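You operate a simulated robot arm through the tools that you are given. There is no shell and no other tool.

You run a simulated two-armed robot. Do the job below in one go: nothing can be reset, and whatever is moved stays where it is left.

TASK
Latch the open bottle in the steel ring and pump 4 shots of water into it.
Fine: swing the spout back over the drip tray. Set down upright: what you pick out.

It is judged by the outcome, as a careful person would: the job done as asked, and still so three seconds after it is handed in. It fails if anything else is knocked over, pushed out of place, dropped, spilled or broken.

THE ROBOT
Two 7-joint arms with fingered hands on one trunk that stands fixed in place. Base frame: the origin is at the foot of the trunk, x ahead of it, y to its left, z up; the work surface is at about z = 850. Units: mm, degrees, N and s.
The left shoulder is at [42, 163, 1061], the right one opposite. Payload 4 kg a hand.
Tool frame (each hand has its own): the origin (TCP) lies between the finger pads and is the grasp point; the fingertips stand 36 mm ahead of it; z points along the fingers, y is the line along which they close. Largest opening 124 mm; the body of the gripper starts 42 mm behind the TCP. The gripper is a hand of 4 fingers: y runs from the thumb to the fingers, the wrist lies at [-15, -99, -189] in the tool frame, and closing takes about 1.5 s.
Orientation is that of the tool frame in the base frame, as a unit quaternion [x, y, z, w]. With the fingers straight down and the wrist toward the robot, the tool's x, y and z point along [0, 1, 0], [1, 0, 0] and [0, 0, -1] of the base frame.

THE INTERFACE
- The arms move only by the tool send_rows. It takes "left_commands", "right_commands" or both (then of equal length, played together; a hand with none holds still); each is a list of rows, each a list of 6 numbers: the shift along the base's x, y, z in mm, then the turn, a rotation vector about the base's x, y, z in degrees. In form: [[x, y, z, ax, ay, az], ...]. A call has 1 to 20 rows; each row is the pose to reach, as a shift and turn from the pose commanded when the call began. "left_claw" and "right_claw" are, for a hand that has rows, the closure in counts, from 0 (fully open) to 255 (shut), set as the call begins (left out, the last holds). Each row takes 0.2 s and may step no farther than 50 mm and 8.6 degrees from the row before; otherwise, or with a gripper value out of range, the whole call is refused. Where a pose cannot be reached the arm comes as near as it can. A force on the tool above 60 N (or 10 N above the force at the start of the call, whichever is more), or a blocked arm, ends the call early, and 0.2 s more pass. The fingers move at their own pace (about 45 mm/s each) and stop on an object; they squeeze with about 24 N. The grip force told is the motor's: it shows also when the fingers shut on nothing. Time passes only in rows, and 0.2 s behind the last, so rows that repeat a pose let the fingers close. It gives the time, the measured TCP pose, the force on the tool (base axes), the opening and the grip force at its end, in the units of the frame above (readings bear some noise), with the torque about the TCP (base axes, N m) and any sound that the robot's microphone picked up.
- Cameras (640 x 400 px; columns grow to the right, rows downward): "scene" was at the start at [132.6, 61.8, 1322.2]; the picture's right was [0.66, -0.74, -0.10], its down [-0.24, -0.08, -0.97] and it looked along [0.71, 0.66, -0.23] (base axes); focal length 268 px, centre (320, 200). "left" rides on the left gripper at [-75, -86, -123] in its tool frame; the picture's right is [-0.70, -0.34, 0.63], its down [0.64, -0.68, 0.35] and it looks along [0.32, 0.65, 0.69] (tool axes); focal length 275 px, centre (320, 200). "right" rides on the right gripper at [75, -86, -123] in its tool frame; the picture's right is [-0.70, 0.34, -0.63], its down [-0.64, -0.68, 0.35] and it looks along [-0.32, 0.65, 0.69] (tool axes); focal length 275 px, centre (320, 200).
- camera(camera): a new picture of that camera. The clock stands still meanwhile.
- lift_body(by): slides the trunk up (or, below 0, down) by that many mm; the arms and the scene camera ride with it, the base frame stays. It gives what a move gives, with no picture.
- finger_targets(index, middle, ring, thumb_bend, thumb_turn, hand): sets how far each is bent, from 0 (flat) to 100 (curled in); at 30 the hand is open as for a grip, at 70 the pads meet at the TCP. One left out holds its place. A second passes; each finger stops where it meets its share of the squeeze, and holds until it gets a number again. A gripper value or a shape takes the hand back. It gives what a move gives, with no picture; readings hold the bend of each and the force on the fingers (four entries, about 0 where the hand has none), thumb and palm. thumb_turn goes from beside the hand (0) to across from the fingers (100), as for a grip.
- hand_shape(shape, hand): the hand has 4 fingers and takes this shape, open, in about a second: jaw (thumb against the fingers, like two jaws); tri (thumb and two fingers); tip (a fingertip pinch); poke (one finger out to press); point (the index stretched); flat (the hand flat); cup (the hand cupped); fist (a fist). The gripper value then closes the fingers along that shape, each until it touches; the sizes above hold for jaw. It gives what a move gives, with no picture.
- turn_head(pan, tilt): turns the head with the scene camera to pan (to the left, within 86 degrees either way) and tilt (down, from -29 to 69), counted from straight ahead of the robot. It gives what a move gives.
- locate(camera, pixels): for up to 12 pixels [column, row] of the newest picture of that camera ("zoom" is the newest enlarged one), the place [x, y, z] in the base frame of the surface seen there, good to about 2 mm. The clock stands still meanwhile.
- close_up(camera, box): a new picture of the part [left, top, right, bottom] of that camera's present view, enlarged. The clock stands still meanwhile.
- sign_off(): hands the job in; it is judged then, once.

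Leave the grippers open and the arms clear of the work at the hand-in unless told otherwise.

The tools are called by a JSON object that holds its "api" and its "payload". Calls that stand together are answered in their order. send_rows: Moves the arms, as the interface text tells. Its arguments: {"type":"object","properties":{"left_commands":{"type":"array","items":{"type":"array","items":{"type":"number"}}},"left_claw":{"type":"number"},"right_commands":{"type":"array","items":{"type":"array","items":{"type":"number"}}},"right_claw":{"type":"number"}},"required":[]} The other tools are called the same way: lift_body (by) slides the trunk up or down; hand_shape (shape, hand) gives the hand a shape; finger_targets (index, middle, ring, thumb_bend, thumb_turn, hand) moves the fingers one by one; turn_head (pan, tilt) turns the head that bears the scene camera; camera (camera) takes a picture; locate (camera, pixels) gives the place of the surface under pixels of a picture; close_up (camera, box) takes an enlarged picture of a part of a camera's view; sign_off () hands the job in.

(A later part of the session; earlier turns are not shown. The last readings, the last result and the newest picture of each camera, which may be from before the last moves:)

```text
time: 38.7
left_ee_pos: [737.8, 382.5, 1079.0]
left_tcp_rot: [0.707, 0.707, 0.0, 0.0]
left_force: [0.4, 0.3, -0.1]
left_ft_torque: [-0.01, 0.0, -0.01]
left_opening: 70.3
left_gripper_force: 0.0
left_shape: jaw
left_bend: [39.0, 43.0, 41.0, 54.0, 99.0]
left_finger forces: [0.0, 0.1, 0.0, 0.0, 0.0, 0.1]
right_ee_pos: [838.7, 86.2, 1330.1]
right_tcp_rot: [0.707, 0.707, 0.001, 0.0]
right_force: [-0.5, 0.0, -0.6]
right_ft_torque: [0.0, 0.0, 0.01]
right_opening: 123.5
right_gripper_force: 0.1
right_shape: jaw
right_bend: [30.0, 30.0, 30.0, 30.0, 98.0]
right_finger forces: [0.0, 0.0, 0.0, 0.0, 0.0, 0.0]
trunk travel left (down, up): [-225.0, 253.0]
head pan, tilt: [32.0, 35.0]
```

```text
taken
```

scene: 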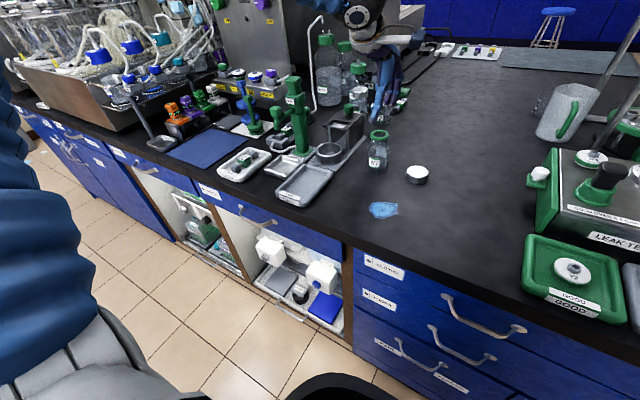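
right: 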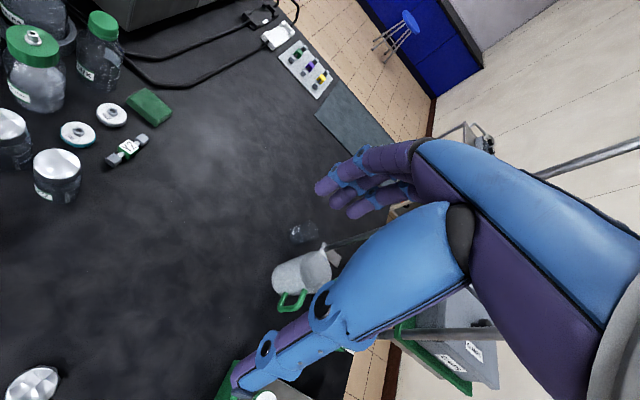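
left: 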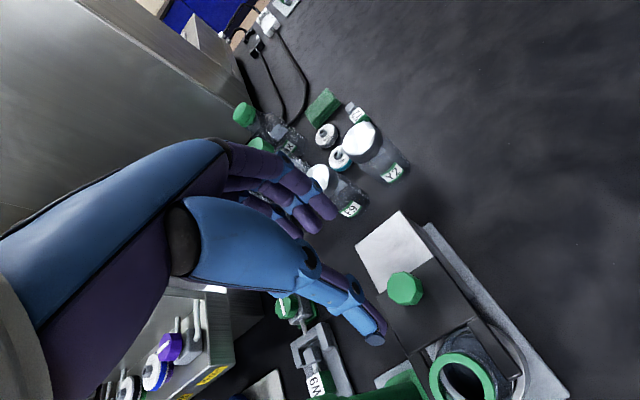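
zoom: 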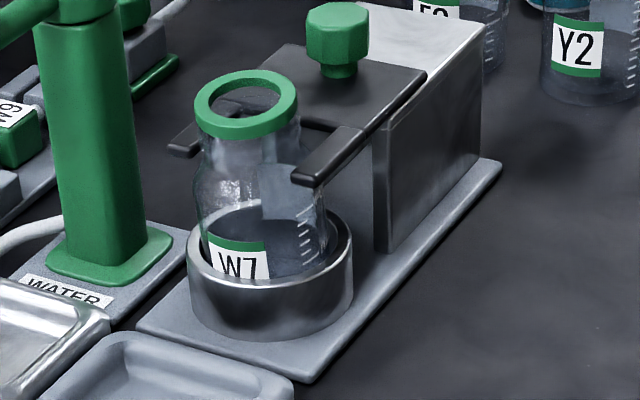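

I'll move the left hand back toward the robot to view the bottle from its camera at a good distance.

{"api": "send_rows", "payload": {"left_commands": [[-30, -5, 5, 0, 0, 0], [-65, -10, 5, 0, 0, 0], [-100, -15, 5, 0, 0, 0], [-140, -20, 0, 0, 0, 0], [-175, -25, -10, 0, 0, 0], [-205, -30, -25, 0, 0, 0], [-205, -30, -25, 0, 0, 0]]}}

{"api": "camera", "payload": {"camera": "left"}}

{"api": "close_up", "payload": {"camera": "left", "box": [300, 120, 460, 260]}}

```text
time: 40.3
left_ee_pos: [532.5, 352.5, 1053.6]
left_tcp_rot: [0.707, 0.707, 0.0, 0.0]
left_force: [0.2, 0.3, 0.0]
left_ft_torque: [-0.01, -0.01, 0.01]
left_opening: 70.4
left_gripper_force: 0.0
left_shape: jaw
left_bend: [39.0, 43.0, 41.0, 54.0, 99.0]
left_finger forces: [0.1, 0.1, 0.0, 0.1, 0.0, 0.0]
right_ee_pos: [837.4, 86.4, 1328.8]
right_tcp_rot: [0.708, 0.707, 0.0, 0.0]
right_force: [0.0, 0.0, -1.0]
right_ft_torque: [-0.01, 0.03, -0.02]
right_opening: 123.8
right_gripper_force: 0.0
right_shape: jaw
right_bend: [30.0, 30.0, 30.0, 30.0, 98.0]
right_finger forces: [0.1, 0.0, 0.0, 0.1, 0.0, 0.1]
trunk travel left (down, up): [-225.0, 253.0]
head pan, tilt: [32.0, 35.0]
```

```text
taken
```

left: 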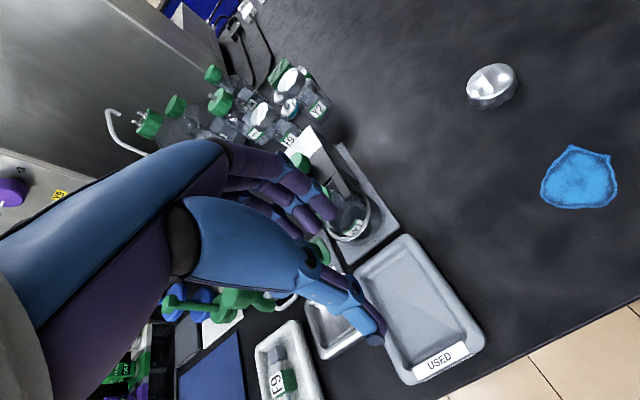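

```text
2.86 times, centred on (380, 190) of left
```

zoom: 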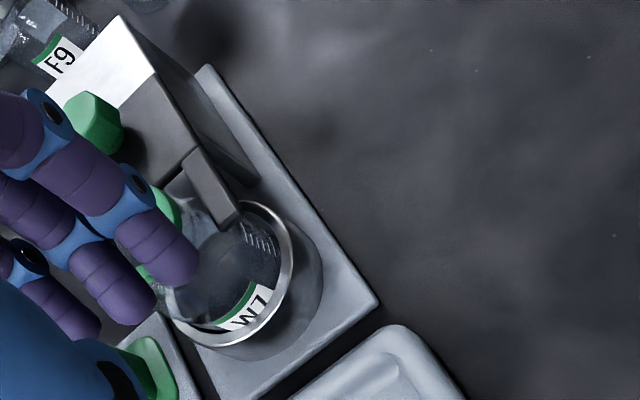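

Fingers obstruct; move to about (600,380,1110) for a better line of sight.

{"api": "send_rows", "payload": {"left_commands": [[20, 8, 25, 0, 0, 0], [45, 18, 50, 0, 0, 0], [75, 28, 55, 0, 0, 0], [105, 30, 55, 0, 0, 0], [105, 30, 55, 0, 0, 0]]}}

{"api": "close_up", "payload": {"camera": "left", "box": [300, 140, 500, 320]}}

```text
time: 41.5
left_ee_pos: [637.6, 381.3, 1107.9]
left_tcp_rot: [0.707, 0.707, 0.001, 0.0]
left_force: [-0.5, 0.1, -0.1]
left_ft_torque: [0.02, -0.02, 0.0]
left_opening: 70.6
left_gripper_force: 0.0
left_shape: jaw
left_bend: [39.0, 43.0, 41.0, 54.0, 99.0]
left_finger forces: [0.0, 0.0, 0.0, 0.0, 0.0, 0.0]
right_ee_pos: [837.4, 87.5, 1330.6]
right_tcp_rot: [0.707, 0.707, 0.001, 0.0]
right_force: [0.5, -0.8, 0.1]
right_ft_torque: [-0.02, -0.03, 0.0]
right_opening: 123.5
right_gripper_force: 0.0
right_shape: jaw
right_bend: [30.0, 30.0, 30.0, 30.0, 98.0]
right_finger forces: [0.0, 0.1, 0.0, 0.0, 0.0, 0.0]
trunk travel left (down, up): [-225.0, 253.0]
head pan, tilt: [32.0, 35.0]
```

```text
2.22 times, centred on (400, 230) of left
```

zoom: 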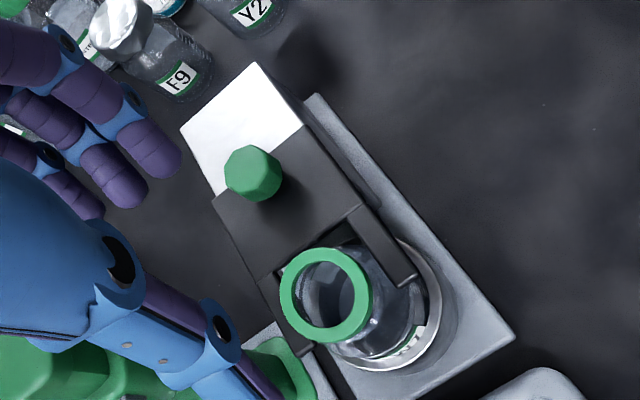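

{"api": "locate", "payload": {"camera": "zoom", "pixels": [[284, 295], [292, 268], [315, 253], [340, 254], [360, 272], [366, 300], [360, 325], [340, 337], [315, 335], [295, 320], [410, 345], [395, 352]]}}

{"api": "locate", "payload": {"camera": "zoom", "pixels": [[253, 165], [250, 150], [268, 272], [352, 212], [405, 280], [300, 345], [275, 290], [430, 300], [425, 335], [345, 366]]}}

```text
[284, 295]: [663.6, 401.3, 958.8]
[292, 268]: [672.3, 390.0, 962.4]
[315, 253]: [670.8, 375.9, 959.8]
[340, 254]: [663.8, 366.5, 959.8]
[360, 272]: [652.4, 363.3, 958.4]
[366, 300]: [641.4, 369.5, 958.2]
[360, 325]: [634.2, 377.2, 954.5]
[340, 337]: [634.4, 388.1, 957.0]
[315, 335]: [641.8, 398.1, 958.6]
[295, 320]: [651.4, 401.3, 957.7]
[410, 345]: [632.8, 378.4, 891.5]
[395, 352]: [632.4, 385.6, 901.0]
```

```text
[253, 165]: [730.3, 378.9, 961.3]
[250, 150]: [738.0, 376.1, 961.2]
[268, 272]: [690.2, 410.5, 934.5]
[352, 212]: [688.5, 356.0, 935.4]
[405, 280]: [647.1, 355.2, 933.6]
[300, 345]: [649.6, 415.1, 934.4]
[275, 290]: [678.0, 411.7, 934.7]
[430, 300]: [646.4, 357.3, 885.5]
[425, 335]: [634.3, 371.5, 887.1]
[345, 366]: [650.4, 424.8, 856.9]
```

The collar is now at ≈(653.5,382), i.e. ≈12 mm off toward −x (tilt ≈6°), resting on the ring rim; latch is fine (knob at ≈730). I'll upright it: hand at x≈660, moderately open (~62 mm), descend around the collar, and close so that the thumb brings the collar back to ≈665.

{"api": "send_rows", "payload": {"left_commands": [[10, 1, -10, 0, 0, 0], [22, 1, -25, 0, 0, 0], [22, 1, -50, 0, 0, 0], [22, 1, -80, 0, 0, 0], [22, 1, -95, 0, 0, 0], [22, 1, -95, 0, 0, 0], [22, 1, -95, 0, 0, 0]], "left_claw": 125}}

{"api": "close_up", "payload": {"camera": "scene", "box": [295, 80, 375, 180]}}

{"api": "close_up", "payload": {"camera": "left", "box": [260, 160, 480, 360]}}

```text
time: 43.1
left_ee_pos: [659.3, 385.0, 1011.5]
left_tcp_rot: [0.708, 0.707, 0.0, 0.0]
left_force: [0.2, -0.2, -0.1]
left_ft_torque: [-0.02, -0.01, -0.01]
left_opening: 63.5
left_gripper_force: 0.0
left_shape: jaw
left_bend: [41.0, 45.0, 43.0, 55.0, 100.0]
left_finger forces: [0.0, 0.0, 0.1, 0.0, 0.0, 0.0]
right_ee_pos: [838.1, 85.8, 1329.5]
right_tcp_rot: [0.707, 0.707, 0.0, 0.0]
right_force: [-0.2, 0.9, 0.3]
right_ft_torque: [0.02, 0.02, 0.02]
right_opening: 123.6
right_gripper_force: 0.0
right_shape: jaw
right_bend: [30.0, 30.0, 30.0, 30.0, 98.0]
right_finger forces: [0.1, 0.1, 0.0, 0.1, 0.1, 0.0]
trunk travel left (down, up): [-225.0, 253.0]
head pan, tilt: [32.0, 35.0]
```

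```text
4.00 times, centred on (335, 130) of scene
```

zoom: 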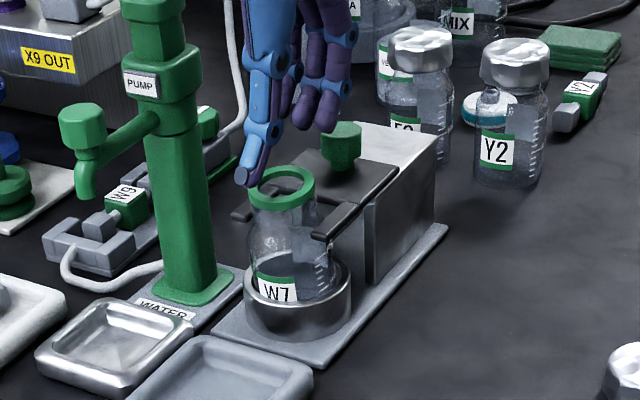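

```text
2.00 times, centred on (370, 260) of left
```

zoom: 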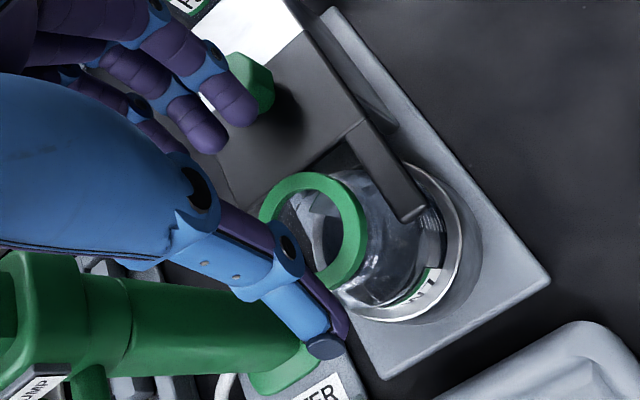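

Checking thumb tip (327,348) and fingertip positions (210,140),(245,110) against the collar before descending.

{"api": "locate", "payload": {"camera": "zoom", "pixels": [[327, 348], [338, 330], [210, 140], [248, 118], [165, 150], [262, 215], [300, 178], [340, 190], [362, 225], [350, 270], [255, 80], [330, 320]]}}

```text
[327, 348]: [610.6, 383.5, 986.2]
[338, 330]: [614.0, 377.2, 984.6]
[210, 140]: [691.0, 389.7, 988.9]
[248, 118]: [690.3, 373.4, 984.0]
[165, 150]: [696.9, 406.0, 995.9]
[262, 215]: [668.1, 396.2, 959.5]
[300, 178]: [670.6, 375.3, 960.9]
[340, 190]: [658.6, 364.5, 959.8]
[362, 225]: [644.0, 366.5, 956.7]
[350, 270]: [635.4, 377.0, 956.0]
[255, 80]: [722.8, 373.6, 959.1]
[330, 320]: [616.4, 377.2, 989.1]
```

Tips are outside the collar (thumb x≈615, fingers ≈690) and clear of the knob (723). Descend to z≈970.

{"api": "send_rows", "payload": {"left_commands": [[0.5, -1.5, -12, 0, 0, 0], [0.5, -1.5, -24, 0, 0, 0], [0.5, -1.5, -34, 0, 0, 0], [0.5, -1.5, -41, 0, 0, 0], [0.5, -1.5, -41, 0, 0, 0]]}}

{"api": "close_up", "payload": {"camera": "scene", "box": [295, 80, 375, 180]}}

```text
time: 44.3
left_ee_pos: [659.5, 381.8, 972.0]
left_tcp_rot: [0.708, 0.707, 0.001, 0.001]
left_force: [-0.5, 2.2, 7.6]
left_ft_torque: [-0.03, -0.32, 0.08]
left_opening: 63.6
left_gripper_force: 0.1
left_shape: jaw
left_bend: [40.0, 46.0, 43.0, 55.0, 100.0]
left_finger forces: [5.8, 1.5, 0.0, 0.0, 0.0, 0.0]
right_ee_pos: [837.1, 85.8, 1331.5]
right_tcp_rot: [0.708, 0.707, 0.0, 0.0]
right_force: [0.1, 0.3, 0.0]
right_ft_torque: [-0.04, -0.01, -0.02]
right_opening: 123.6
right_gripper_force: 0.0
right_shape: jaw
right_bend: [30.0, 30.0, 30.0, 30.0, 98.0]
right_finger forces: [0.1, 0.1, 0.0, 0.1, 0.0, 0.1]
trunk travel left (down, up): [-225.0, 253.0]
head pan, tilt: [32.0, 35.0]
```

```text
4.00 times, centred on (335, 130) of scene
```

zoom: 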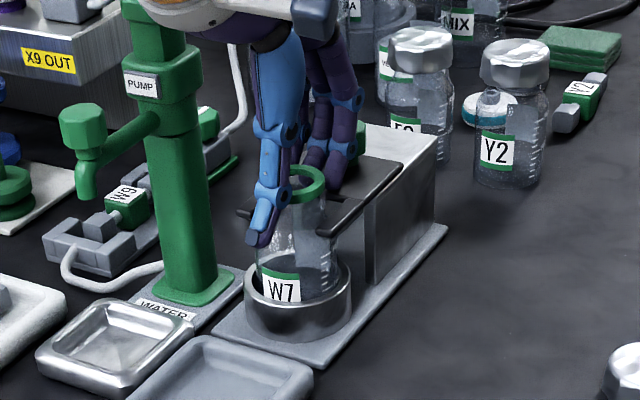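

The fingertips touched the fork plate (index 5.8 N) – and the bottle appears to have righted itself. Raise 4 mm to relieve and look.

{"api": "send_rows", "payload": {"left_commands": [[0, 0, 2, 0, 0, 0], [0, 0, 5, 0, 0, 0], [0, 0, 5, 0, 0, 0]]}}

{"api": "close_up", "payload": {"camera": "scene", "box": [315, 105, 365, 170]}}

{"api": "locate", "payload": {"camera": "zoom", "pixels": [[260, 130], [245, 160], [215, 270], [235, 270], [200, 275], [215, 250], [235, 285], [210, 205], [305, 135], [330, 190], [195, 195]]}}

{"api": "close_up", "payload": {"camera": "left", "box": [260, 160, 480, 360]}}

```text
time: 45.1
left_ee_pos: [660.5, 383.1, 976.7]
left_tcp_rot: [0.707, 0.707, 0.001, 0.0]
left_force: [0.7, 0.4, -0.5]
left_ft_torque: [0.05, -0.02, 0.01]
left_opening: 63.4
left_gripper_force: 0.1
left_shape: jaw
left_bend: [41.0, 45.0, 43.0, 55.0, 100.0]
left_finger forces: [0.0, 0.0, 0.0, 0.1, 0.1, 0.0]
right_ee_pos: [838.2, 86.8, 1328.8]
right_tcp_rot: [0.707, 0.707, 0.0, 0.0]
right_force: [-0.5, -0.6, -0.1]
right_ft_torque: [-0.02, 0.0, 0.01]
right_opening: 123.6
right_gripper_force: 0.1
right_shape: jaw
right_bend: [30.0, 30.0, 30.0, 30.0, 98.0]
right_finger forces: [0.0, 0.1, 0.0, 0.1, 0.0, 0.1]
trunk travel left (down, up): [-225.0, 253.0]
head pan, tilt: [32.0, 35.0]
```

```text
6.15 times, centred on (340, 138) of scene
```

zoom: 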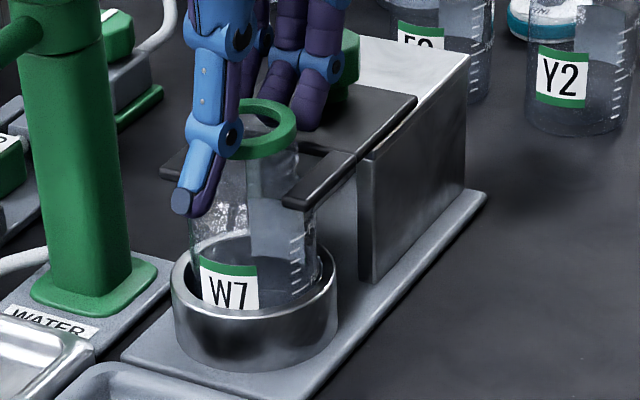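

```text
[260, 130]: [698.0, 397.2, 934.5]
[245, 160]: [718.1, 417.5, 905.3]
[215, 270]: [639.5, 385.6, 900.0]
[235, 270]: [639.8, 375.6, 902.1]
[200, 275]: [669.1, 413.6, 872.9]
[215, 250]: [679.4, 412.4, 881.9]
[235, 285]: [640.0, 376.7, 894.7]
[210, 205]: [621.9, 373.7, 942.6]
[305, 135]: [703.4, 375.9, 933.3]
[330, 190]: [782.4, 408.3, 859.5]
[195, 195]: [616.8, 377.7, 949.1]
```

```text
2.00 times, centred on (370, 260) of left
```

zoom: 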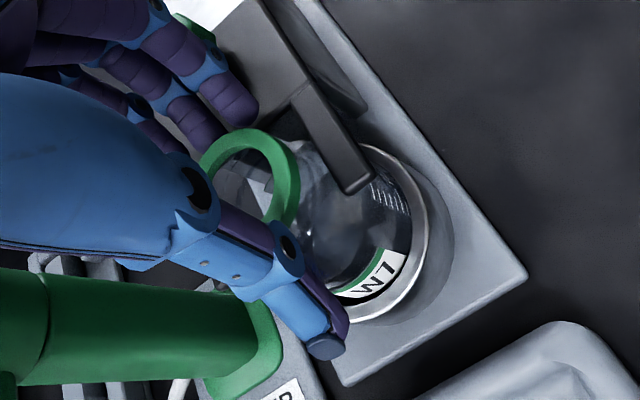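

The bottle is upright again (label face x≈640 at both heights). Open a touch more and rise straight up.

{"api": "send_rows", "payload": {"left_commands": [[0, 0, 0, 0, 0, 0], [-1, 0, 1, 0, 0, 0], [-1, 0, 5, 0, 0, 0], [-1, 0, 10, 0, 0, 0], [-1, 0, 20, 0, 0, 0], [-1, 0, 35, 0, 0, 0], [-1, 0, 60, 0, 0, 0], [-1, 0, 95, 0, 0, 0], [-1, 0, 110, 0, 0, 0], [-1, 0, 110, 0, 0, 0]], "left_claw": 112}}

{"api": "close_up", "payload": {"camera": "left", "box": [300, 140, 500, 320]}}

{"api": "close_up", "payload": {"camera": "scene", "box": [315, 105, 365, 170]}}

```text
time: 47.3
left_ee_pos: [659.8, 382.3, 1086.5]
left_tcp_rot: [0.707, 0.707, 0.0, 0.0]
left_force: [-0.3, -1.0, 0.1]
left_ft_torque: [0.01, 0.0, 0.0]
left_opening: 69.5
left_gripper_force: 0.0
left_shape: jaw
left_bend: [39.0, 43.0, 42.0, 54.0, 99.0]
left_finger forces: [0.0, 0.0, 0.1, 0.0, 0.0, 0.1]
right_ee_pos: [839.1, 86.2, 1330.8]
right_tcp_rot: [0.707, 0.707, -0.001, 0.0]
right_force: [0.7, -0.1, 0.2]
right_ft_torque: [0.0, 0.0, 0.01]
right_opening: 123.7
right_gripper_force: 0.0
right_shape: jaw
right_bend: [30.0, 30.0, 30.0, 30.0, 98.0]
right_finger forces: [0.1, 0.0, 0.1, 0.0, 0.0, 0.0]
trunk travel left (down, up): [-225.0, 253.0]
head pan, tilt: [32.0, 35.0]
```

```text
2.22 times, centred on (400, 230) of left
```

zoom: 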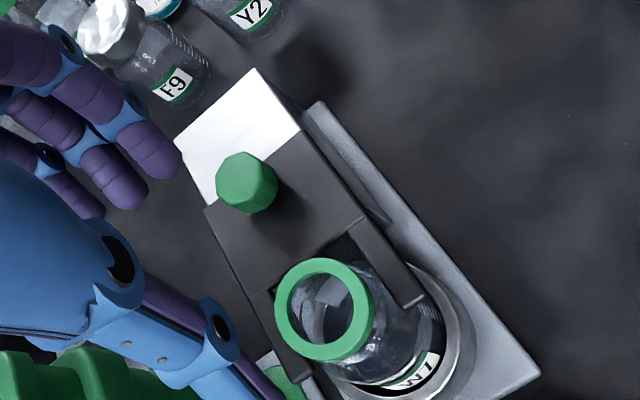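

```text
6.15 times, centred on (340, 138) of scene
```

zoom: 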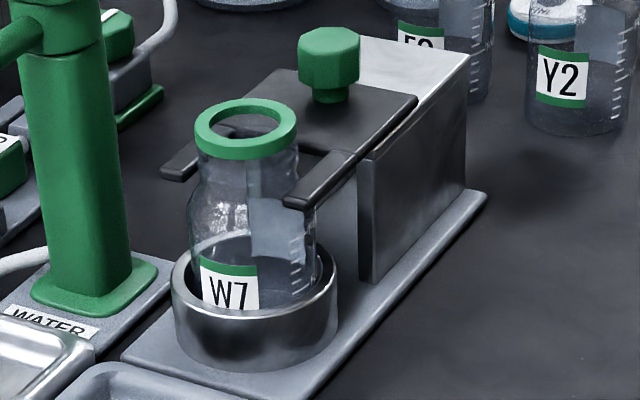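

W7 stands upright and latched. Verify fork and collar positions.

{"api": "locate", "payload": {"camera": "zoom", "pixels": [[172, 175], [295, 205], [200, 118], [218, 107], [270, 105], [290, 120], [280, 145], [240, 155], [215, 270], [240, 290], [330, 75], [328, 35]]}}

{"api": "close_up", "payload": {"camera": "left", "box": [300, 140, 500, 320]}}

{"api": "locate", "payload": {"camera": "zoom", "pixels": [[280, 312], [285, 285], [310, 263], [340, 265], [365, 287], [370, 315], [360, 340], [330, 357], [300, 347], [245, 175], [295, 365], [415, 298]]}}

```text
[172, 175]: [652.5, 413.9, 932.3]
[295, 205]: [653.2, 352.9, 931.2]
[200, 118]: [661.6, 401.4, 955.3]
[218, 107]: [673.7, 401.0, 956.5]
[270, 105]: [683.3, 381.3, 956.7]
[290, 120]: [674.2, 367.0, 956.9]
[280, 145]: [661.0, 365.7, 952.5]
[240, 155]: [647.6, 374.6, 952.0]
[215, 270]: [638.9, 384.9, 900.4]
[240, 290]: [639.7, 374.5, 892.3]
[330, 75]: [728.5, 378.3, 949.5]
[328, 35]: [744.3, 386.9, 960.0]
```

```text
2.22 times, centred on (400, 230) of left
```

zoom: 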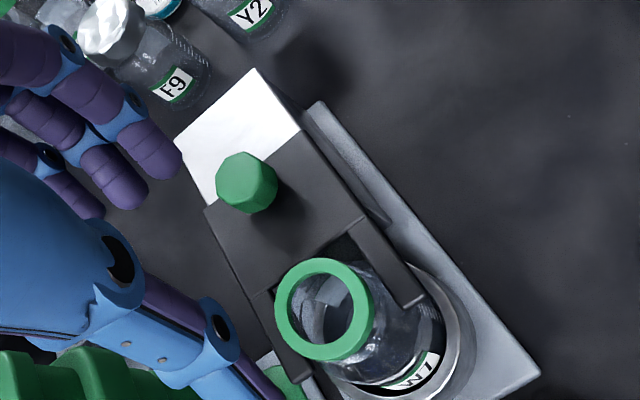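

```text
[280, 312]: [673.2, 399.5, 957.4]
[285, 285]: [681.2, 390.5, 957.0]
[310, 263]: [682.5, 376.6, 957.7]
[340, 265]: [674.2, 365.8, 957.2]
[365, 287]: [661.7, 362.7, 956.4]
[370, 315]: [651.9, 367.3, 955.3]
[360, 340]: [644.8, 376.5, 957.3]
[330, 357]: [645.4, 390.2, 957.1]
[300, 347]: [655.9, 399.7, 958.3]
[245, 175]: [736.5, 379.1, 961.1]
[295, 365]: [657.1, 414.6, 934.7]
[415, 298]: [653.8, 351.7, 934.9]
```

Bottle is centred at (664,381.5), but the fork has slid back ≈6 mm (prong tips 653, was 647). I'll push the knob home again from behind with the closed hand so the thumb can't reach the bottle: move to x≈795 with fingers shut.

{"api": "send_rows", "payload": {"left_commands": [[30, 0, 0, 0, 0, 0], [65, 0, 0, 0, 0, 0], [100, 0, 0, 0, 0, 0], [130, 0, 0, 0, 0, 0], [138, 0, 0, 0, 0, 0], [138, 0, 0, 0, 0, 0], [138, 0, 0, 0, 0, 0], [138, 0, 0, 0, 0, 0], [138, 0, -25, 0, 0, 0], [138, 0, -50, 0, 0, 0], [138, 0, -50, 0, 0, 0]], "left_claw": 255}}

{"api": "close_up", "payload": {"camera": "left", "box": [240, 120, 500, 360]}}

{"api": "close_up", "payload": {"camera": "scene", "box": [295, 70, 395, 180]}}

{"api": "locate", "payload": {"camera": "zoom", "pixels": [[333, 130], [333, 140], [336, 150], [350, 125], [335, 155]]}}

```text
time: 49.7
left_ee_pos: [796.4, 382.1, 1036.6]
left_tcp_rot: [0.707, 0.707, -0.001, 0.0]
left_force: [-0.5, 0.8, -0.2]
left_ft_torque: [-0.01, -0.01, 0.0]
left_opening: 0.0
left_gripper_force: 24.1
left_shape: jaw
left_bend: [70.0, 70.0, 70.0, 71.0, 100.0]
left_finger forces: [0.1, 0.1, 0.0, 0.1, 0.1, 0.0]
right_ee_pos: [837.6, 85.3, 1329.7]
right_tcp_rot: [0.707, 0.707, 0.0, 0.0]
right_force: [0.3, -0.9, 0.4]
right_ft_torque: [-0.01, 0.0, 0.03]
right_opening: 123.7
right_gripper_force: 0.1
right_shape: jaw
right_bend: [30.0, 30.0, 30.0, 30.0, 98.0]
right_finger forces: [0.1, 0.0, 0.0, 0.0, 0.1, 0.0]
trunk travel left (down, up): [-225.0, 253.0]
head pan, tilt: [32.0, 35.0]
```

```text
1.67 times, centred on (370, 240) of left
```

zoom: 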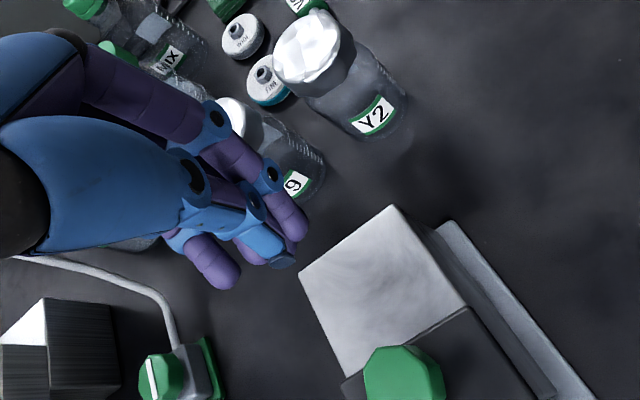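

```text
3.64 times, centred on (345, 125) of scene
```

zoom: 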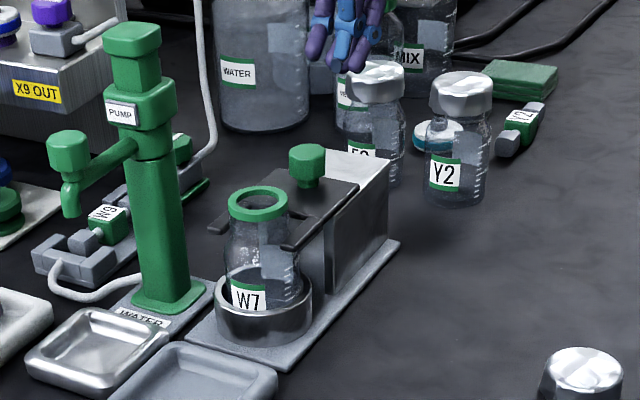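

```text
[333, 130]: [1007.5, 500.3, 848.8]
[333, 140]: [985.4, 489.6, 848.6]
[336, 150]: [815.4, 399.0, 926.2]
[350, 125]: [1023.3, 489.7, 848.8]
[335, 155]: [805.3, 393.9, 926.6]
```

The closed hand is behind the knob, clear of F9. Lower to z≈980, then push −x gently.

{"api": "send_rows", "payload": {"left_commands": [[0, 0, -18, 0, 0, 0], [0, 0, -36, 0, 0, 0], [0, 0, -50, 0, 0, 0], [0, 0, -57, 0, 0, 0], [0, 0, -57, 0, 0, 0]]}}

{"api": "close_up", "payload": {"camera": "left", "box": [240, 120, 500, 360]}}

{"api": "locate", "payload": {"camera": "zoom", "pixels": [[282, 262], [265, 248], [230, 280], [300, 235], [215, 265], [350, 330], [320, 330], [290, 320]]}}

{"api": "close_up", "payload": {"camera": "scene", "box": [315, 70, 395, 160]}}

```text
time: 50.9
left_ee_pos: [798.8, 381.5, 977.3]
left_tcp_rot: [0.707, 0.707, 0.001, 0.0]
left_force: [-1.0, -0.2, 0.0]
left_ft_torque: [0.0, -0.01, -0.01]
left_opening: 0.0
left_gripper_force: 24.3
left_shape: jaw
left_bend: [70.0, 70.0, 70.0, 71.0, 100.0]
left_finger forces: [0.0, 0.0, 0.0, 0.1, 0.1, 0.0]
right_ee_pos: [836.6, 86.0, 1329.2]
right_tcp_rot: [0.707, 0.708, 0.0, 0.0]
right_force: [0.0, 0.4, 0.3]
right_ft_torque: [0.01, 0.02, -0.01]
right_opening: 123.6
right_gripper_force: 0.0
right_shape: jaw
right_bend: [30.0, 30.0, 30.0, 30.0, 98.0]
right_finger forces: [0.0, 0.1, 0.0, 0.0, 0.0, 0.0]
trunk travel left (down, up): [-225.0, 253.0]
head pan, tilt: [32.0, 35.0]
```

```text
1.67 times, centred on (370, 240) of left
```

zoom: 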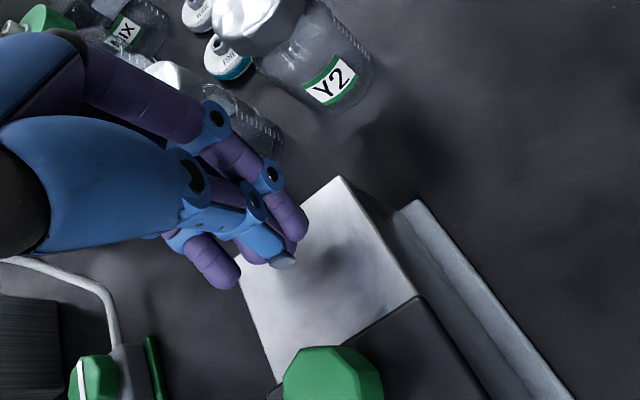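

```text
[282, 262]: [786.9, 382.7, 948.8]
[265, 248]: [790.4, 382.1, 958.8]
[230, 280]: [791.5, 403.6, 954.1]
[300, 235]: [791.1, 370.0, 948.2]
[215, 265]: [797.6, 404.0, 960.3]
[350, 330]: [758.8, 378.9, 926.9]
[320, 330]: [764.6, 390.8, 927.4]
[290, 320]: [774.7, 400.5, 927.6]
```

```text
4.44 times, centred on (355, 115) of scene
```

zoom: 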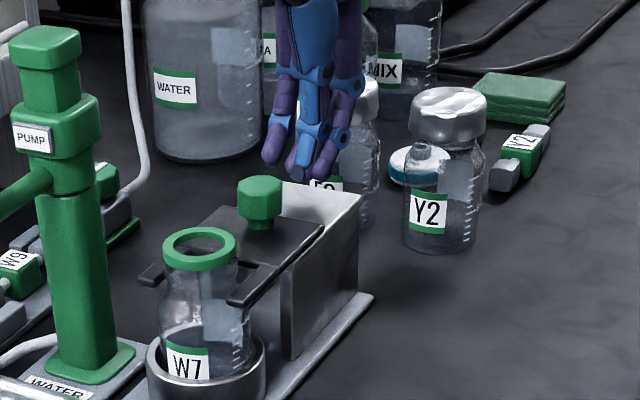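

Thumb front at x≈787 (z≈949), knob rear ≈749. Push −x: 34 mm, then small steps to ≈46 mm while checking the force.

{"api": "send_rows", "payload": {"left_commands": [[-12, 0.5, 0, 0, 0, 0], [-24, 0.5, 0, 0, 0, 0], [-32, 0.5, 0, 0, 0, 0], [-35, 0.5, 0, 0, 0, 0], [-37, 0.5, 0, 0, 0, 0], [-39, 0.5, 0, 0, 0, 0], [-41, 0.5, 0, 0, 0, 0], [-41, 0.5, 0, 0, 0, 0]]}}

{"api": "close_up", "payload": {"camera": "scene", "box": [315, 80, 365, 170]}}

{"api": "locate", "payload": {"camera": "zoom", "pixels": [[170, 240], [320, 250], [240, 230]]}}

```text
time: 52.7
left_ee_pos: [755.9, 382.8, 979.0]
left_tcp_rot: [0.707, 0.707, 0.001, 0.0]
left_force: [1.7, 0.9, 0.0]
left_ft_torque: [0.05, 0.0, -0.01]
left_opening: 0.0
left_gripper_force: 23.9
left_shape: jaw
left_bend: [70.0, 70.0, 70.0, 71.0, 100.0]
left_finger forces: [0.0, 0.0, 0.1, 0.0, 0.0, 0.0]
right_ee_pos: [838.2, 86.6, 1330.4]
right_tcp_rot: [0.707, 0.707, -0.001, 0.0]
right_force: [0.7, -0.2, 0.3]
right_ft_torque: [-0.01, 0.0, 0.0]
right_opening: 123.5
right_gripper_force: 0.0
right_shape: jaw
right_bend: [30.0, 30.0, 30.0, 30.0, 98.0]
right_finger forces: [0.0, 0.1, 0.1, 0.0, 0.0, 0.0]
trunk travel left (down, up): [-225.0, 253.0]
head pan, tilt: [32.0, 35.0]
```

```text
4.44 times, centred on (340, 125) of scene
```

zoom: 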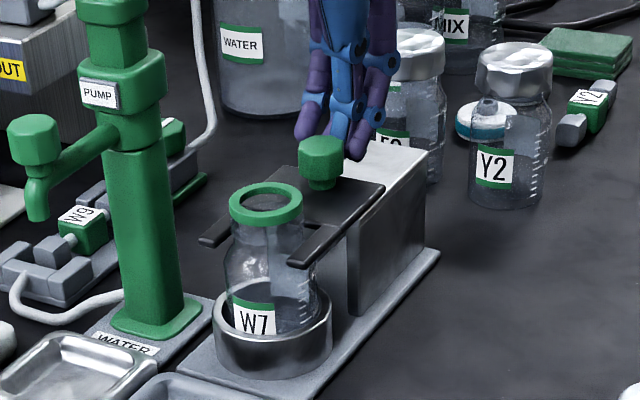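

```text
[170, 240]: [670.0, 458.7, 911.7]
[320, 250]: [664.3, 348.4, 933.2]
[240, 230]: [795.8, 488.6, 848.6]
```

Light contact (1.7 N). Continue in 1.5 mm steps to the stop.

{"api": "send_rows", "payload": {"left_commands": [[-1.5, 0, 0, 0, 0, 0], [-3, 0, 0, 0, 0, 0], [-4.5, 0, 0, 0, 0, 0], [-4.5, 0, 0, 0, 0, 0]]}}

{"api": "close_up", "payload": {"camera": "scene", "box": [315, 105, 365, 170]}}

{"api": "locate", "payload": {"camera": "zoom", "pixels": [[167, 178], [290, 207], [200, 118], [270, 105], [290, 120], [240, 155], [215, 270], [240, 290], [330, 75]]}}

```text
time: 53.7
left_ee_pos: [753.2, 384.0, 979.0]
left_tcp_rot: [0.707, 0.707, 0.0, 0.0]
left_force: [7.3, 0.9, 1.7]
left_ft_torque: [0.05, -0.15, 0.02]
left_opening: 0.0
left_gripper_force: 24.2
left_shape: jaw
left_bend: [70.0, 70.0, 70.0, 72.0, 100.0]
left_finger forces: [0.1, 0.1, 0.0, 0.0, 0.0, 0.0]
right_ee_pos: [838.9, 86.5, 1330.2]
right_tcp_rot: [0.707, 0.707, 0.0, 0.0]
right_force: [-0.4, 0.0, 0.8]
right_ft_torque: [0.02, 0.0, 0.01]
right_opening: 123.7
right_gripper_force: 0.0
right_shape: jaw
right_bend: [30.0, 30.0, 30.0, 30.0, 98.0]
right_finger forces: [0.0, 0.0, 0.0, 0.1, 0.0, 0.1]
trunk travel left (down, up): [-225.0, 253.0]
head pan, tilt: [32.0, 35.0]
```

```text
6.15 times, centred on (340, 138) of scene
```

zoom: 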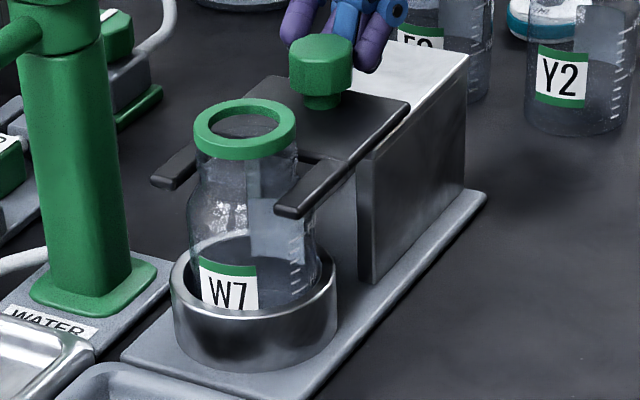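

```text
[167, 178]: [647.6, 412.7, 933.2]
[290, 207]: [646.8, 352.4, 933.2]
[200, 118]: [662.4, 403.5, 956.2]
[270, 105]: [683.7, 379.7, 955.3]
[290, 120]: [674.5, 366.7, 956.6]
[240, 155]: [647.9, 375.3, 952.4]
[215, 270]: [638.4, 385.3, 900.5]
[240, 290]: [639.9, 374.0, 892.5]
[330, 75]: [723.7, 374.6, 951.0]
```

Fork is back at 647 with force 7 N. One more 2 mm push to be firm, then back off and look.

{"api": "send_rows", "payload": {"left_commands": [[-1, 0, 0, 0, 0, 0], [-2, 0, 0, 0, 0, 0], [-2, 0, 0, 0, 0, 0]]}}

{"api": "close_up", "payload": {"camera": "scene", "box": [315, 105, 365, 170]}}

{"api": "locate", "payload": {"camera": "zoom", "pixels": [[167, 178], [288, 208], [200, 118], [270, 105], [290, 120], [240, 155], [215, 270], [240, 290], [330, 75]]}}

```text
time: 54.5
left_ee_pos: [750.0, 383.6, 980.1]
left_tcp_rot: [0.707, 0.707, 0.0, -0.001]
left_force: [9.9, 1.2, 2.4]
left_ft_torque: [0.01, -0.22, 0.03]
left_opening: 0.0
left_gripper_force: 23.8
left_shape: jaw
left_bend: [70.0, 70.0, 70.0, 73.0, 100.0]
left_finger forces: [0.1, 0.0, 0.0, 0.0, 0.0, 0.0]
right_ee_pos: [838.6, 85.9, 1330.0]
right_tcp_rot: [0.707, 0.707, 0.001, 0.0]
right_force: [0.5, -0.8, -0.2]
right_ft_torque: [0.02, 0.02, 0.0]
right_opening: 123.7
right_gripper_force: 0.0
right_shape: jaw
right_bend: [30.0, 30.0, 30.0, 30.0, 98.0]
right_finger forces: [0.0, 0.0, 0.0, 0.1, 0.0, 0.0]
trunk travel left (down, up): [-225.0, 253.0]
head pan, tilt: [32.0, 35.0]
```

```text
6.15 times, centred on (340, 138) of scene
```

zoom: 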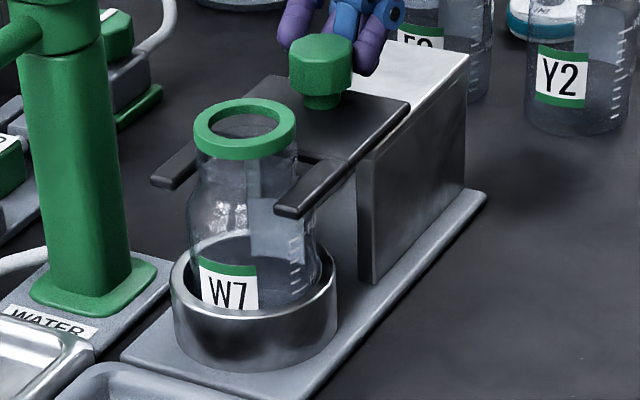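

```text
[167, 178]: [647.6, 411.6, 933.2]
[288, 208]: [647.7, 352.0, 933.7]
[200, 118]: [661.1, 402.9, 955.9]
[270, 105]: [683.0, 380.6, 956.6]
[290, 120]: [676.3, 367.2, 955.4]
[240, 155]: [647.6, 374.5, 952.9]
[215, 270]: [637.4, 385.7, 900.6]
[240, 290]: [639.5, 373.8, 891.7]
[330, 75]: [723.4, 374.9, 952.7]
```

At the hard stop; bottle untouched. Back off +x, rise, and go to a free spot to try the "poke" shape for the spout and pump.

{"api": "send_rows", "payload": {"left_commands": [[5, 0, 0, 0, 0, 0], [12, 0, 0, 0, 0, 0], [18, 0, 5, 0, 0, 0], [18, 0, 25, 0, 0, 0], [18, 0, 60, 0, 0, 0], [18, 0, 100, 0, 0, 0], [5, 0, 145, 0, 0, 0], [-30, -10, 170, 0, 0, 0], [-75, -20, 175, 0, 0, 0], [-115, -30, 175, 0, 0, 0], [-115, -30, 175, 0, 0, 0]]}}

{"api": "close_up", "payload": {"camera": "scene", "box": [315, 105, 365, 170]}}

{"api": "locate", "payload": {"camera": "zoom", "pixels": [[167, 178], [288, 208], [240, 155], [330, 75]]}}

{"api": "hand_shape", "payload": {"hand": "left", "shape": "poke"}}

{"api": "camera", "payload": {"camera": "scene"}}

{"api": "camera", "payload": {"camera": "left"}}

```text
time: 56.9
left_ee_pos: [637.0, 351.8, 1150.6]
left_tcp_rot: [0.707, 0.707, -0.001, -0.001]
left_force: [0.6, -0.1, -0.1]
left_ft_torque: [0.01, 0.04, 0.03]
left_opening: 0.1
left_gripper_force: 23.9
left_shape: jaw
left_bend: [70.0, 70.0, 70.0, 73.0, 100.0]
left_finger forces: [0.0, 0.0, 0.1, 0.0, 0.0, 0.0]
right_ee_pos: [839.0, 85.9, 1329.3]
right_tcp_rot: [0.707, 0.707, -0.001, 0.0]
right_force: [-0.2, -0.6, 0.2]
right_ft_torque: [-0.01, 0.03, 0.02]
right_opening: 123.7
right_gripper_force: 0.0
right_shape: jaw
right_bend: [30.0, 30.0, 30.0, 30.0, 98.0]
right_finger forces: [0.0, 0.0, 0.0, 0.0, 0.0, 0.0]
trunk travel left (down, up): [-225.0, 253.0]
head pan, tilt: [32.0, 35.0]
```

```text
6.15 times, centred on (340, 138) of scene
```

zoom: 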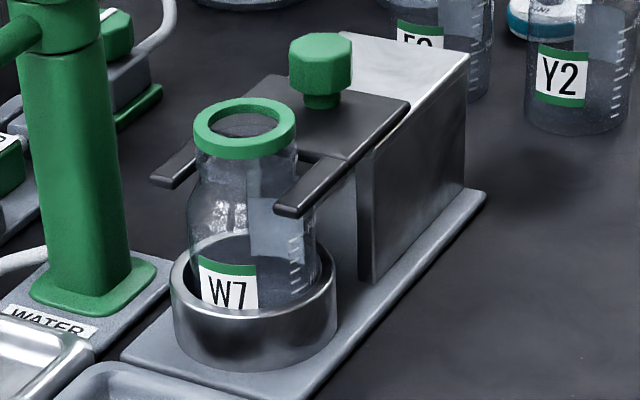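

```text
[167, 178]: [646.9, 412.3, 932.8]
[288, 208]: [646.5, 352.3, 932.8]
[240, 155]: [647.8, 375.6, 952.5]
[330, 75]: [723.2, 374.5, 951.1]
```

```text
time: 57.8
left_ee_pos: [635.9, 351.4, 1152.4]
left_tcp_rot: [0.708, 0.707, 0.0, 0.0]
left_force: [-0.4, -0.5, 0.4]
left_ft_torque: [0.01, 0.04, 0.02]
left_opening: 0.2
left_gripper_force: 0.0
left_shape: poke
left_bend: [70.0, 70.0, 99.0, 0.0, 100.0]
left_finger forces: [0.0, 0.1, 0.1, 0.0, 0.0, 0.1]
right_ee_pos: [838.4, 86.2, 1330.6]
right_tcp_rot: [0.707, 0.708, 0.001, -0.001]
right_force: [0.2, 0.0, -0.4]
right_ft_torque: [-0.01, -0.02, -0.02]
right_opening: 123.5
right_gripper_force: 0.1
right_shape: jaw
right_bend: [30.0, 30.0, 30.0, 30.0, 98.0]
right_finger forces: [0.1, 0.0, 0.1, 0.0, 0.1, 0.0]
trunk travel left (down, up): [-225.0, 253.0]
head pan, tilt: [32.0, 35.0]
```

```text
taken
```

scene: 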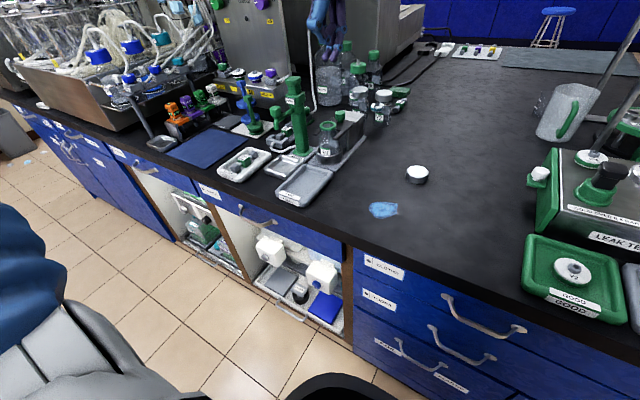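

```text
taken
```

left: 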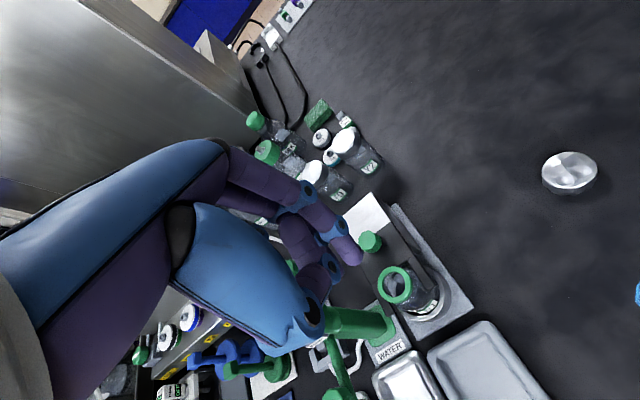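

The latch holds (prong tips 647). Looking closer at the poke-shaped hand.

{"api": "close_up", "payload": {"camera": "scene", "box": [280, 0, 380, 90]}}

{"api": "locate", "payload": {"camera": "zoom", "pixels": [[285, 220], [300, 210], [340, 220], [350, 230], [250, 100], [330, 180]]}}

```text
4.44 times, centred on (330, 45) of scene
```

zoom: 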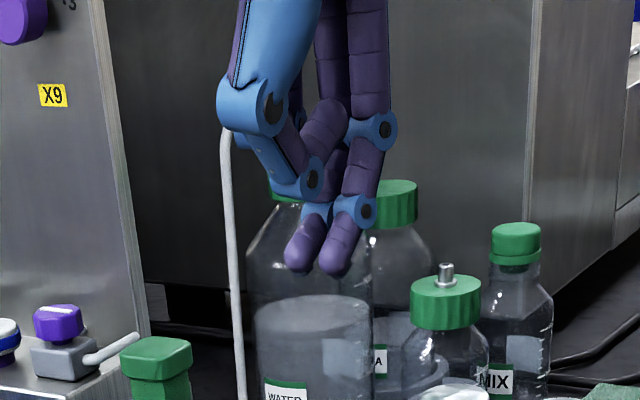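

```text
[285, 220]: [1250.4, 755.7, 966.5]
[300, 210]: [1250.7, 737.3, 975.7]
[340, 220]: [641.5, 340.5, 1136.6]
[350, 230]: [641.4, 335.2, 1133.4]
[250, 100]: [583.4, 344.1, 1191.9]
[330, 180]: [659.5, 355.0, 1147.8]
```

Poke shape: index + middle together as a pusher, tips ≈34 mm below TCP. Now I'll locate the spout and pump precisely.

{"api": "close_up", "payload": {"camera": "scene", "box": [250, 70, 330, 160]}}

{"api": "locate", "payload": {"camera": "zoom", "pixels": [[170, 165], [140, 165], [200, 165], [170, 200], [165, 235], [215, 200], [240, 185], [150, 200], [190, 190], [165, 215], [160, 250], [175, 148]]}}

{"api": "locate", "payload": {"camera": "zoom", "pixels": [[240, 30], [215, 38], [265, 38], [240, 45], [240, 70], [225, 100], [285, 110], [260, 150], [240, 110], [290, 85], [215, 95], [275, 200]]}}

```text
4.44 times, centred on (290, 115) of scene
```

zoom: 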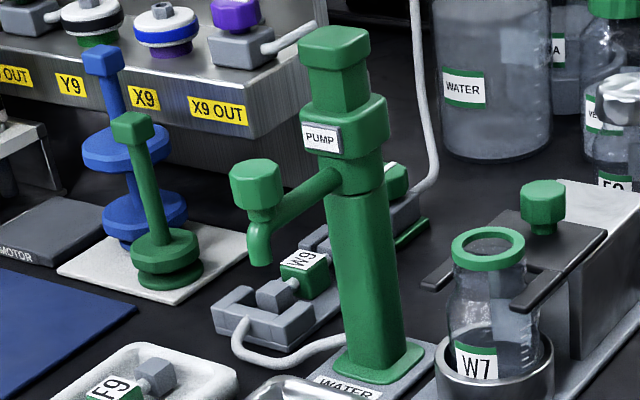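

```text
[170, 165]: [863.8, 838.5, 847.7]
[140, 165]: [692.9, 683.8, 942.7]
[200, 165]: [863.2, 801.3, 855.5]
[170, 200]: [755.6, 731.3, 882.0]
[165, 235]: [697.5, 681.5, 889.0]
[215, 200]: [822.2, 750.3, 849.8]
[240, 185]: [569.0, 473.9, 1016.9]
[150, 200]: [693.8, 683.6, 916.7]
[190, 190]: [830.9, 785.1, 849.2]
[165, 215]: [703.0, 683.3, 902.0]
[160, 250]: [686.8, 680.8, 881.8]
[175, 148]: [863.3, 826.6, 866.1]
```

```text
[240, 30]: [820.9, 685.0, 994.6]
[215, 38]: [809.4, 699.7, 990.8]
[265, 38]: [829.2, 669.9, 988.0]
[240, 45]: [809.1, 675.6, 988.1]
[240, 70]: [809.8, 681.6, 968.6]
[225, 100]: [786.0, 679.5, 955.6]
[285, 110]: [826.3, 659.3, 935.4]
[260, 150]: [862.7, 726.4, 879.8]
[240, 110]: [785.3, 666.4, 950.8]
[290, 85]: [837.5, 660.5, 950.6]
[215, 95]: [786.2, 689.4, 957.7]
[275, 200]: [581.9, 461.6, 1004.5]
```

Re-picking: head top (335,38), spout knob (255,165–200), nozzle (262,262).

{"api": "locate", "payload": {"camera": "zoom", "pixels": [[335, 35], [305, 45], [365, 45], [335, 28], [338, 65], [255, 165], [233, 172], [278, 172], [256, 195], [260, 255], [300, 195], [332, 172]]}}

{"api": "locate", "payload": {"camera": "zoom", "pixels": [[345, 105], [310, 115], [385, 120], [365, 180], [345, 250], [385, 250], [330, 220], [375, 320], [345, 75], [262, 240], [270, 212], [320, 60]]}}

```text
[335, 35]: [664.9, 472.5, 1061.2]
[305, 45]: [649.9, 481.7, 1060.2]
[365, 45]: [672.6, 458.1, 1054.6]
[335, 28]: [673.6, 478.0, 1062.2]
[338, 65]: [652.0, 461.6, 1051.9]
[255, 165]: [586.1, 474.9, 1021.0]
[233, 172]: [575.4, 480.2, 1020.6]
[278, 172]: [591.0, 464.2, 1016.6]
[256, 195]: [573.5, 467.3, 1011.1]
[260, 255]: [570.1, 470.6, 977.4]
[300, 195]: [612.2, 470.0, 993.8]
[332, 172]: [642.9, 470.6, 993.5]
```

```text
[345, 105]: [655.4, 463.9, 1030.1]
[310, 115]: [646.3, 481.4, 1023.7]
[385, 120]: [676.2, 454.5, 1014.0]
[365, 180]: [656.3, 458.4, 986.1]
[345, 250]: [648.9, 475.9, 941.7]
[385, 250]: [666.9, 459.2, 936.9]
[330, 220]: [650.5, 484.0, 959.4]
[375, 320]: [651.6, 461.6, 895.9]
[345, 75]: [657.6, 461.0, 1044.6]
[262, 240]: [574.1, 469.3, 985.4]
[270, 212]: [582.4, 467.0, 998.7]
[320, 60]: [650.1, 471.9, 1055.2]
```

Pump axis ≈(665,473); spout points −x with knob centre ≈(583,473), knob z 1005–1022; needs a 90° swing to −y, over the bottle at (664,382). Checking exact fingertip offsets of the poke hand first.

{"api": "close_up", "payload": {"camera": "scene", "box": [320, 20, 370, 70]}}

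{"api": "locate", "payload": {"camera": "zoom", "pixels": [[150, 255], [100, 240], [160, 280], [80, 260], [140, 300], [115, 285], [185, 200], [130, 180]]}}

{"api": "close_up", "payload": {"camera": "left", "box": [230, 150, 430, 310]}}

{"api": "locate", "payload": {"camera": "zoom", "pixels": [[400, 330], [410, 310], [385, 340], [300, 390], [320, 370], [350, 300], [400, 345]]}}

```text
8.00 times, centred on (345, 45) of scene
```

zoom: 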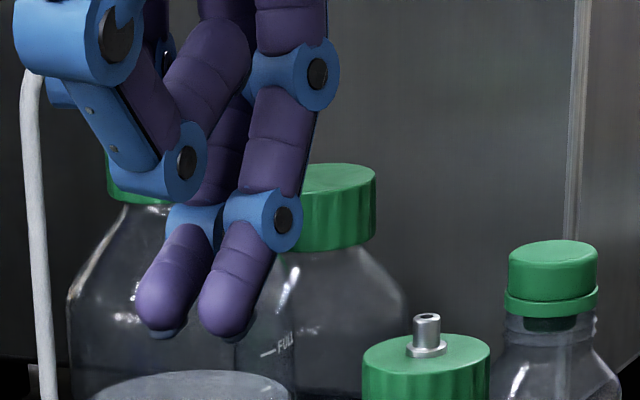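

```text
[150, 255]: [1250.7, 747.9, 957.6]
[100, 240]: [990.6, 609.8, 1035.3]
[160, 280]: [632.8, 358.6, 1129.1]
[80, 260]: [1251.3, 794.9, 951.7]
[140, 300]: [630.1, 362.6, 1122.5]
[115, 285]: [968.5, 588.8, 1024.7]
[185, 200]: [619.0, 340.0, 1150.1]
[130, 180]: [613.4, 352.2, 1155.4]
```

```text
2.50 times, centred on (330, 230) of left
```

zoom: 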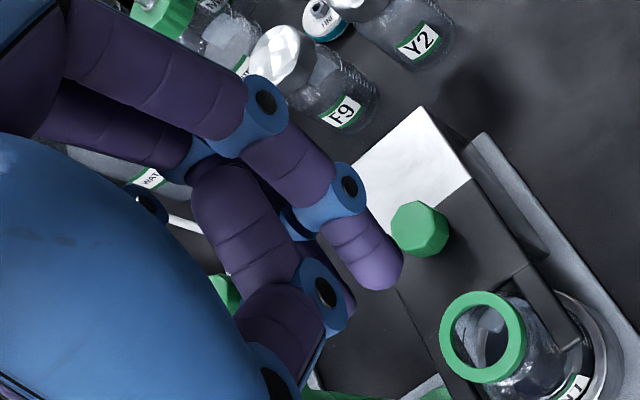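

```text
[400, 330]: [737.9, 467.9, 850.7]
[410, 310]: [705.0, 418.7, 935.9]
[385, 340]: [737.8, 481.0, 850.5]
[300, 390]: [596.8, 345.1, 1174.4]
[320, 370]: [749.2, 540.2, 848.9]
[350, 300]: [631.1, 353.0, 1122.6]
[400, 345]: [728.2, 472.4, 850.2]
```

Fingertip pair centre ≈TCP+(4,−1), ±19 mm in y. I'll bring the hand to the +y side of the spout knob at (578,520), descending to z≈1030.

{"api": "send_rows", "payload": {"left_commands": [[-20, 35, 0, 0, 0, 0], [-40, 75, 0, 0, 0, 0], [-56, 115, 0, 0, 0, 0], [-58, 150, 0, 0, 0, 0], [-58, 169, 0, 0, 0, 0], [-58, 169, -30, 0, 0, 0], [-58, 169, -60, 0, 0, 0], [-58, 169, -60, 0, 0, 0]]}}

{"api": "camera", "payload": {"camera": "left"}}

{"api": "close_up", "payload": {"camera": "scene", "box": [240, 50, 350, 170]}}

```text
time: 59.6
left_ee_pos: [577.7, 522.4, 1091.6]
left_tcp_rot: [0.707, 0.707, 0.0, 0.0]
left_force: [0.0, 0.2, 0.9]
left_ft_torque: [-0.01, 0.02, 0.0]
left_opening: 0.0
left_gripper_force: 0.1
left_shape: poke
left_bend: [70.0, 70.0, 99.0, 0.0, 100.0]
left_finger forces: [0.0, 0.0, 0.0, 0.0, 0.0, 0.1]
right_ee_pos: [838.7, 85.0, 1331.0]
right_tcp_rot: [0.707, 0.707, 0.0, -0.001]
right_force: [0.1, -0.5, 0.3]
right_ft_torque: [-0.01, -0.01, 0.01]
right_opening: 123.7
right_gripper_force: 0.1
right_shape: jaw
right_bend: [30.0, 30.0, 30.0, 30.0, 98.0]
right_finger forces: [0.0, 0.0, 0.0, 0.0, 0.0, 0.0]
trunk travel left (down, up): [-225.0, 253.0]
head pan, tilt: [32.0, 35.0]
```

```text
taken
```

left: 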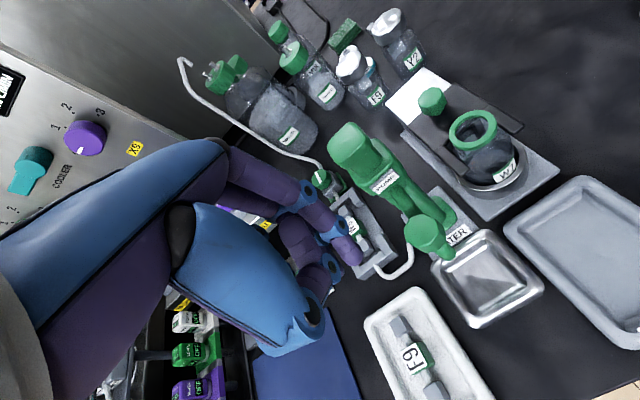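

```text
3.33 times, centred on (295, 110) of scene
```

zoom: 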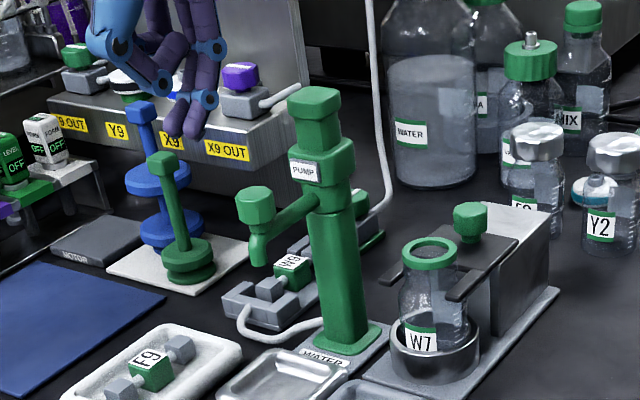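

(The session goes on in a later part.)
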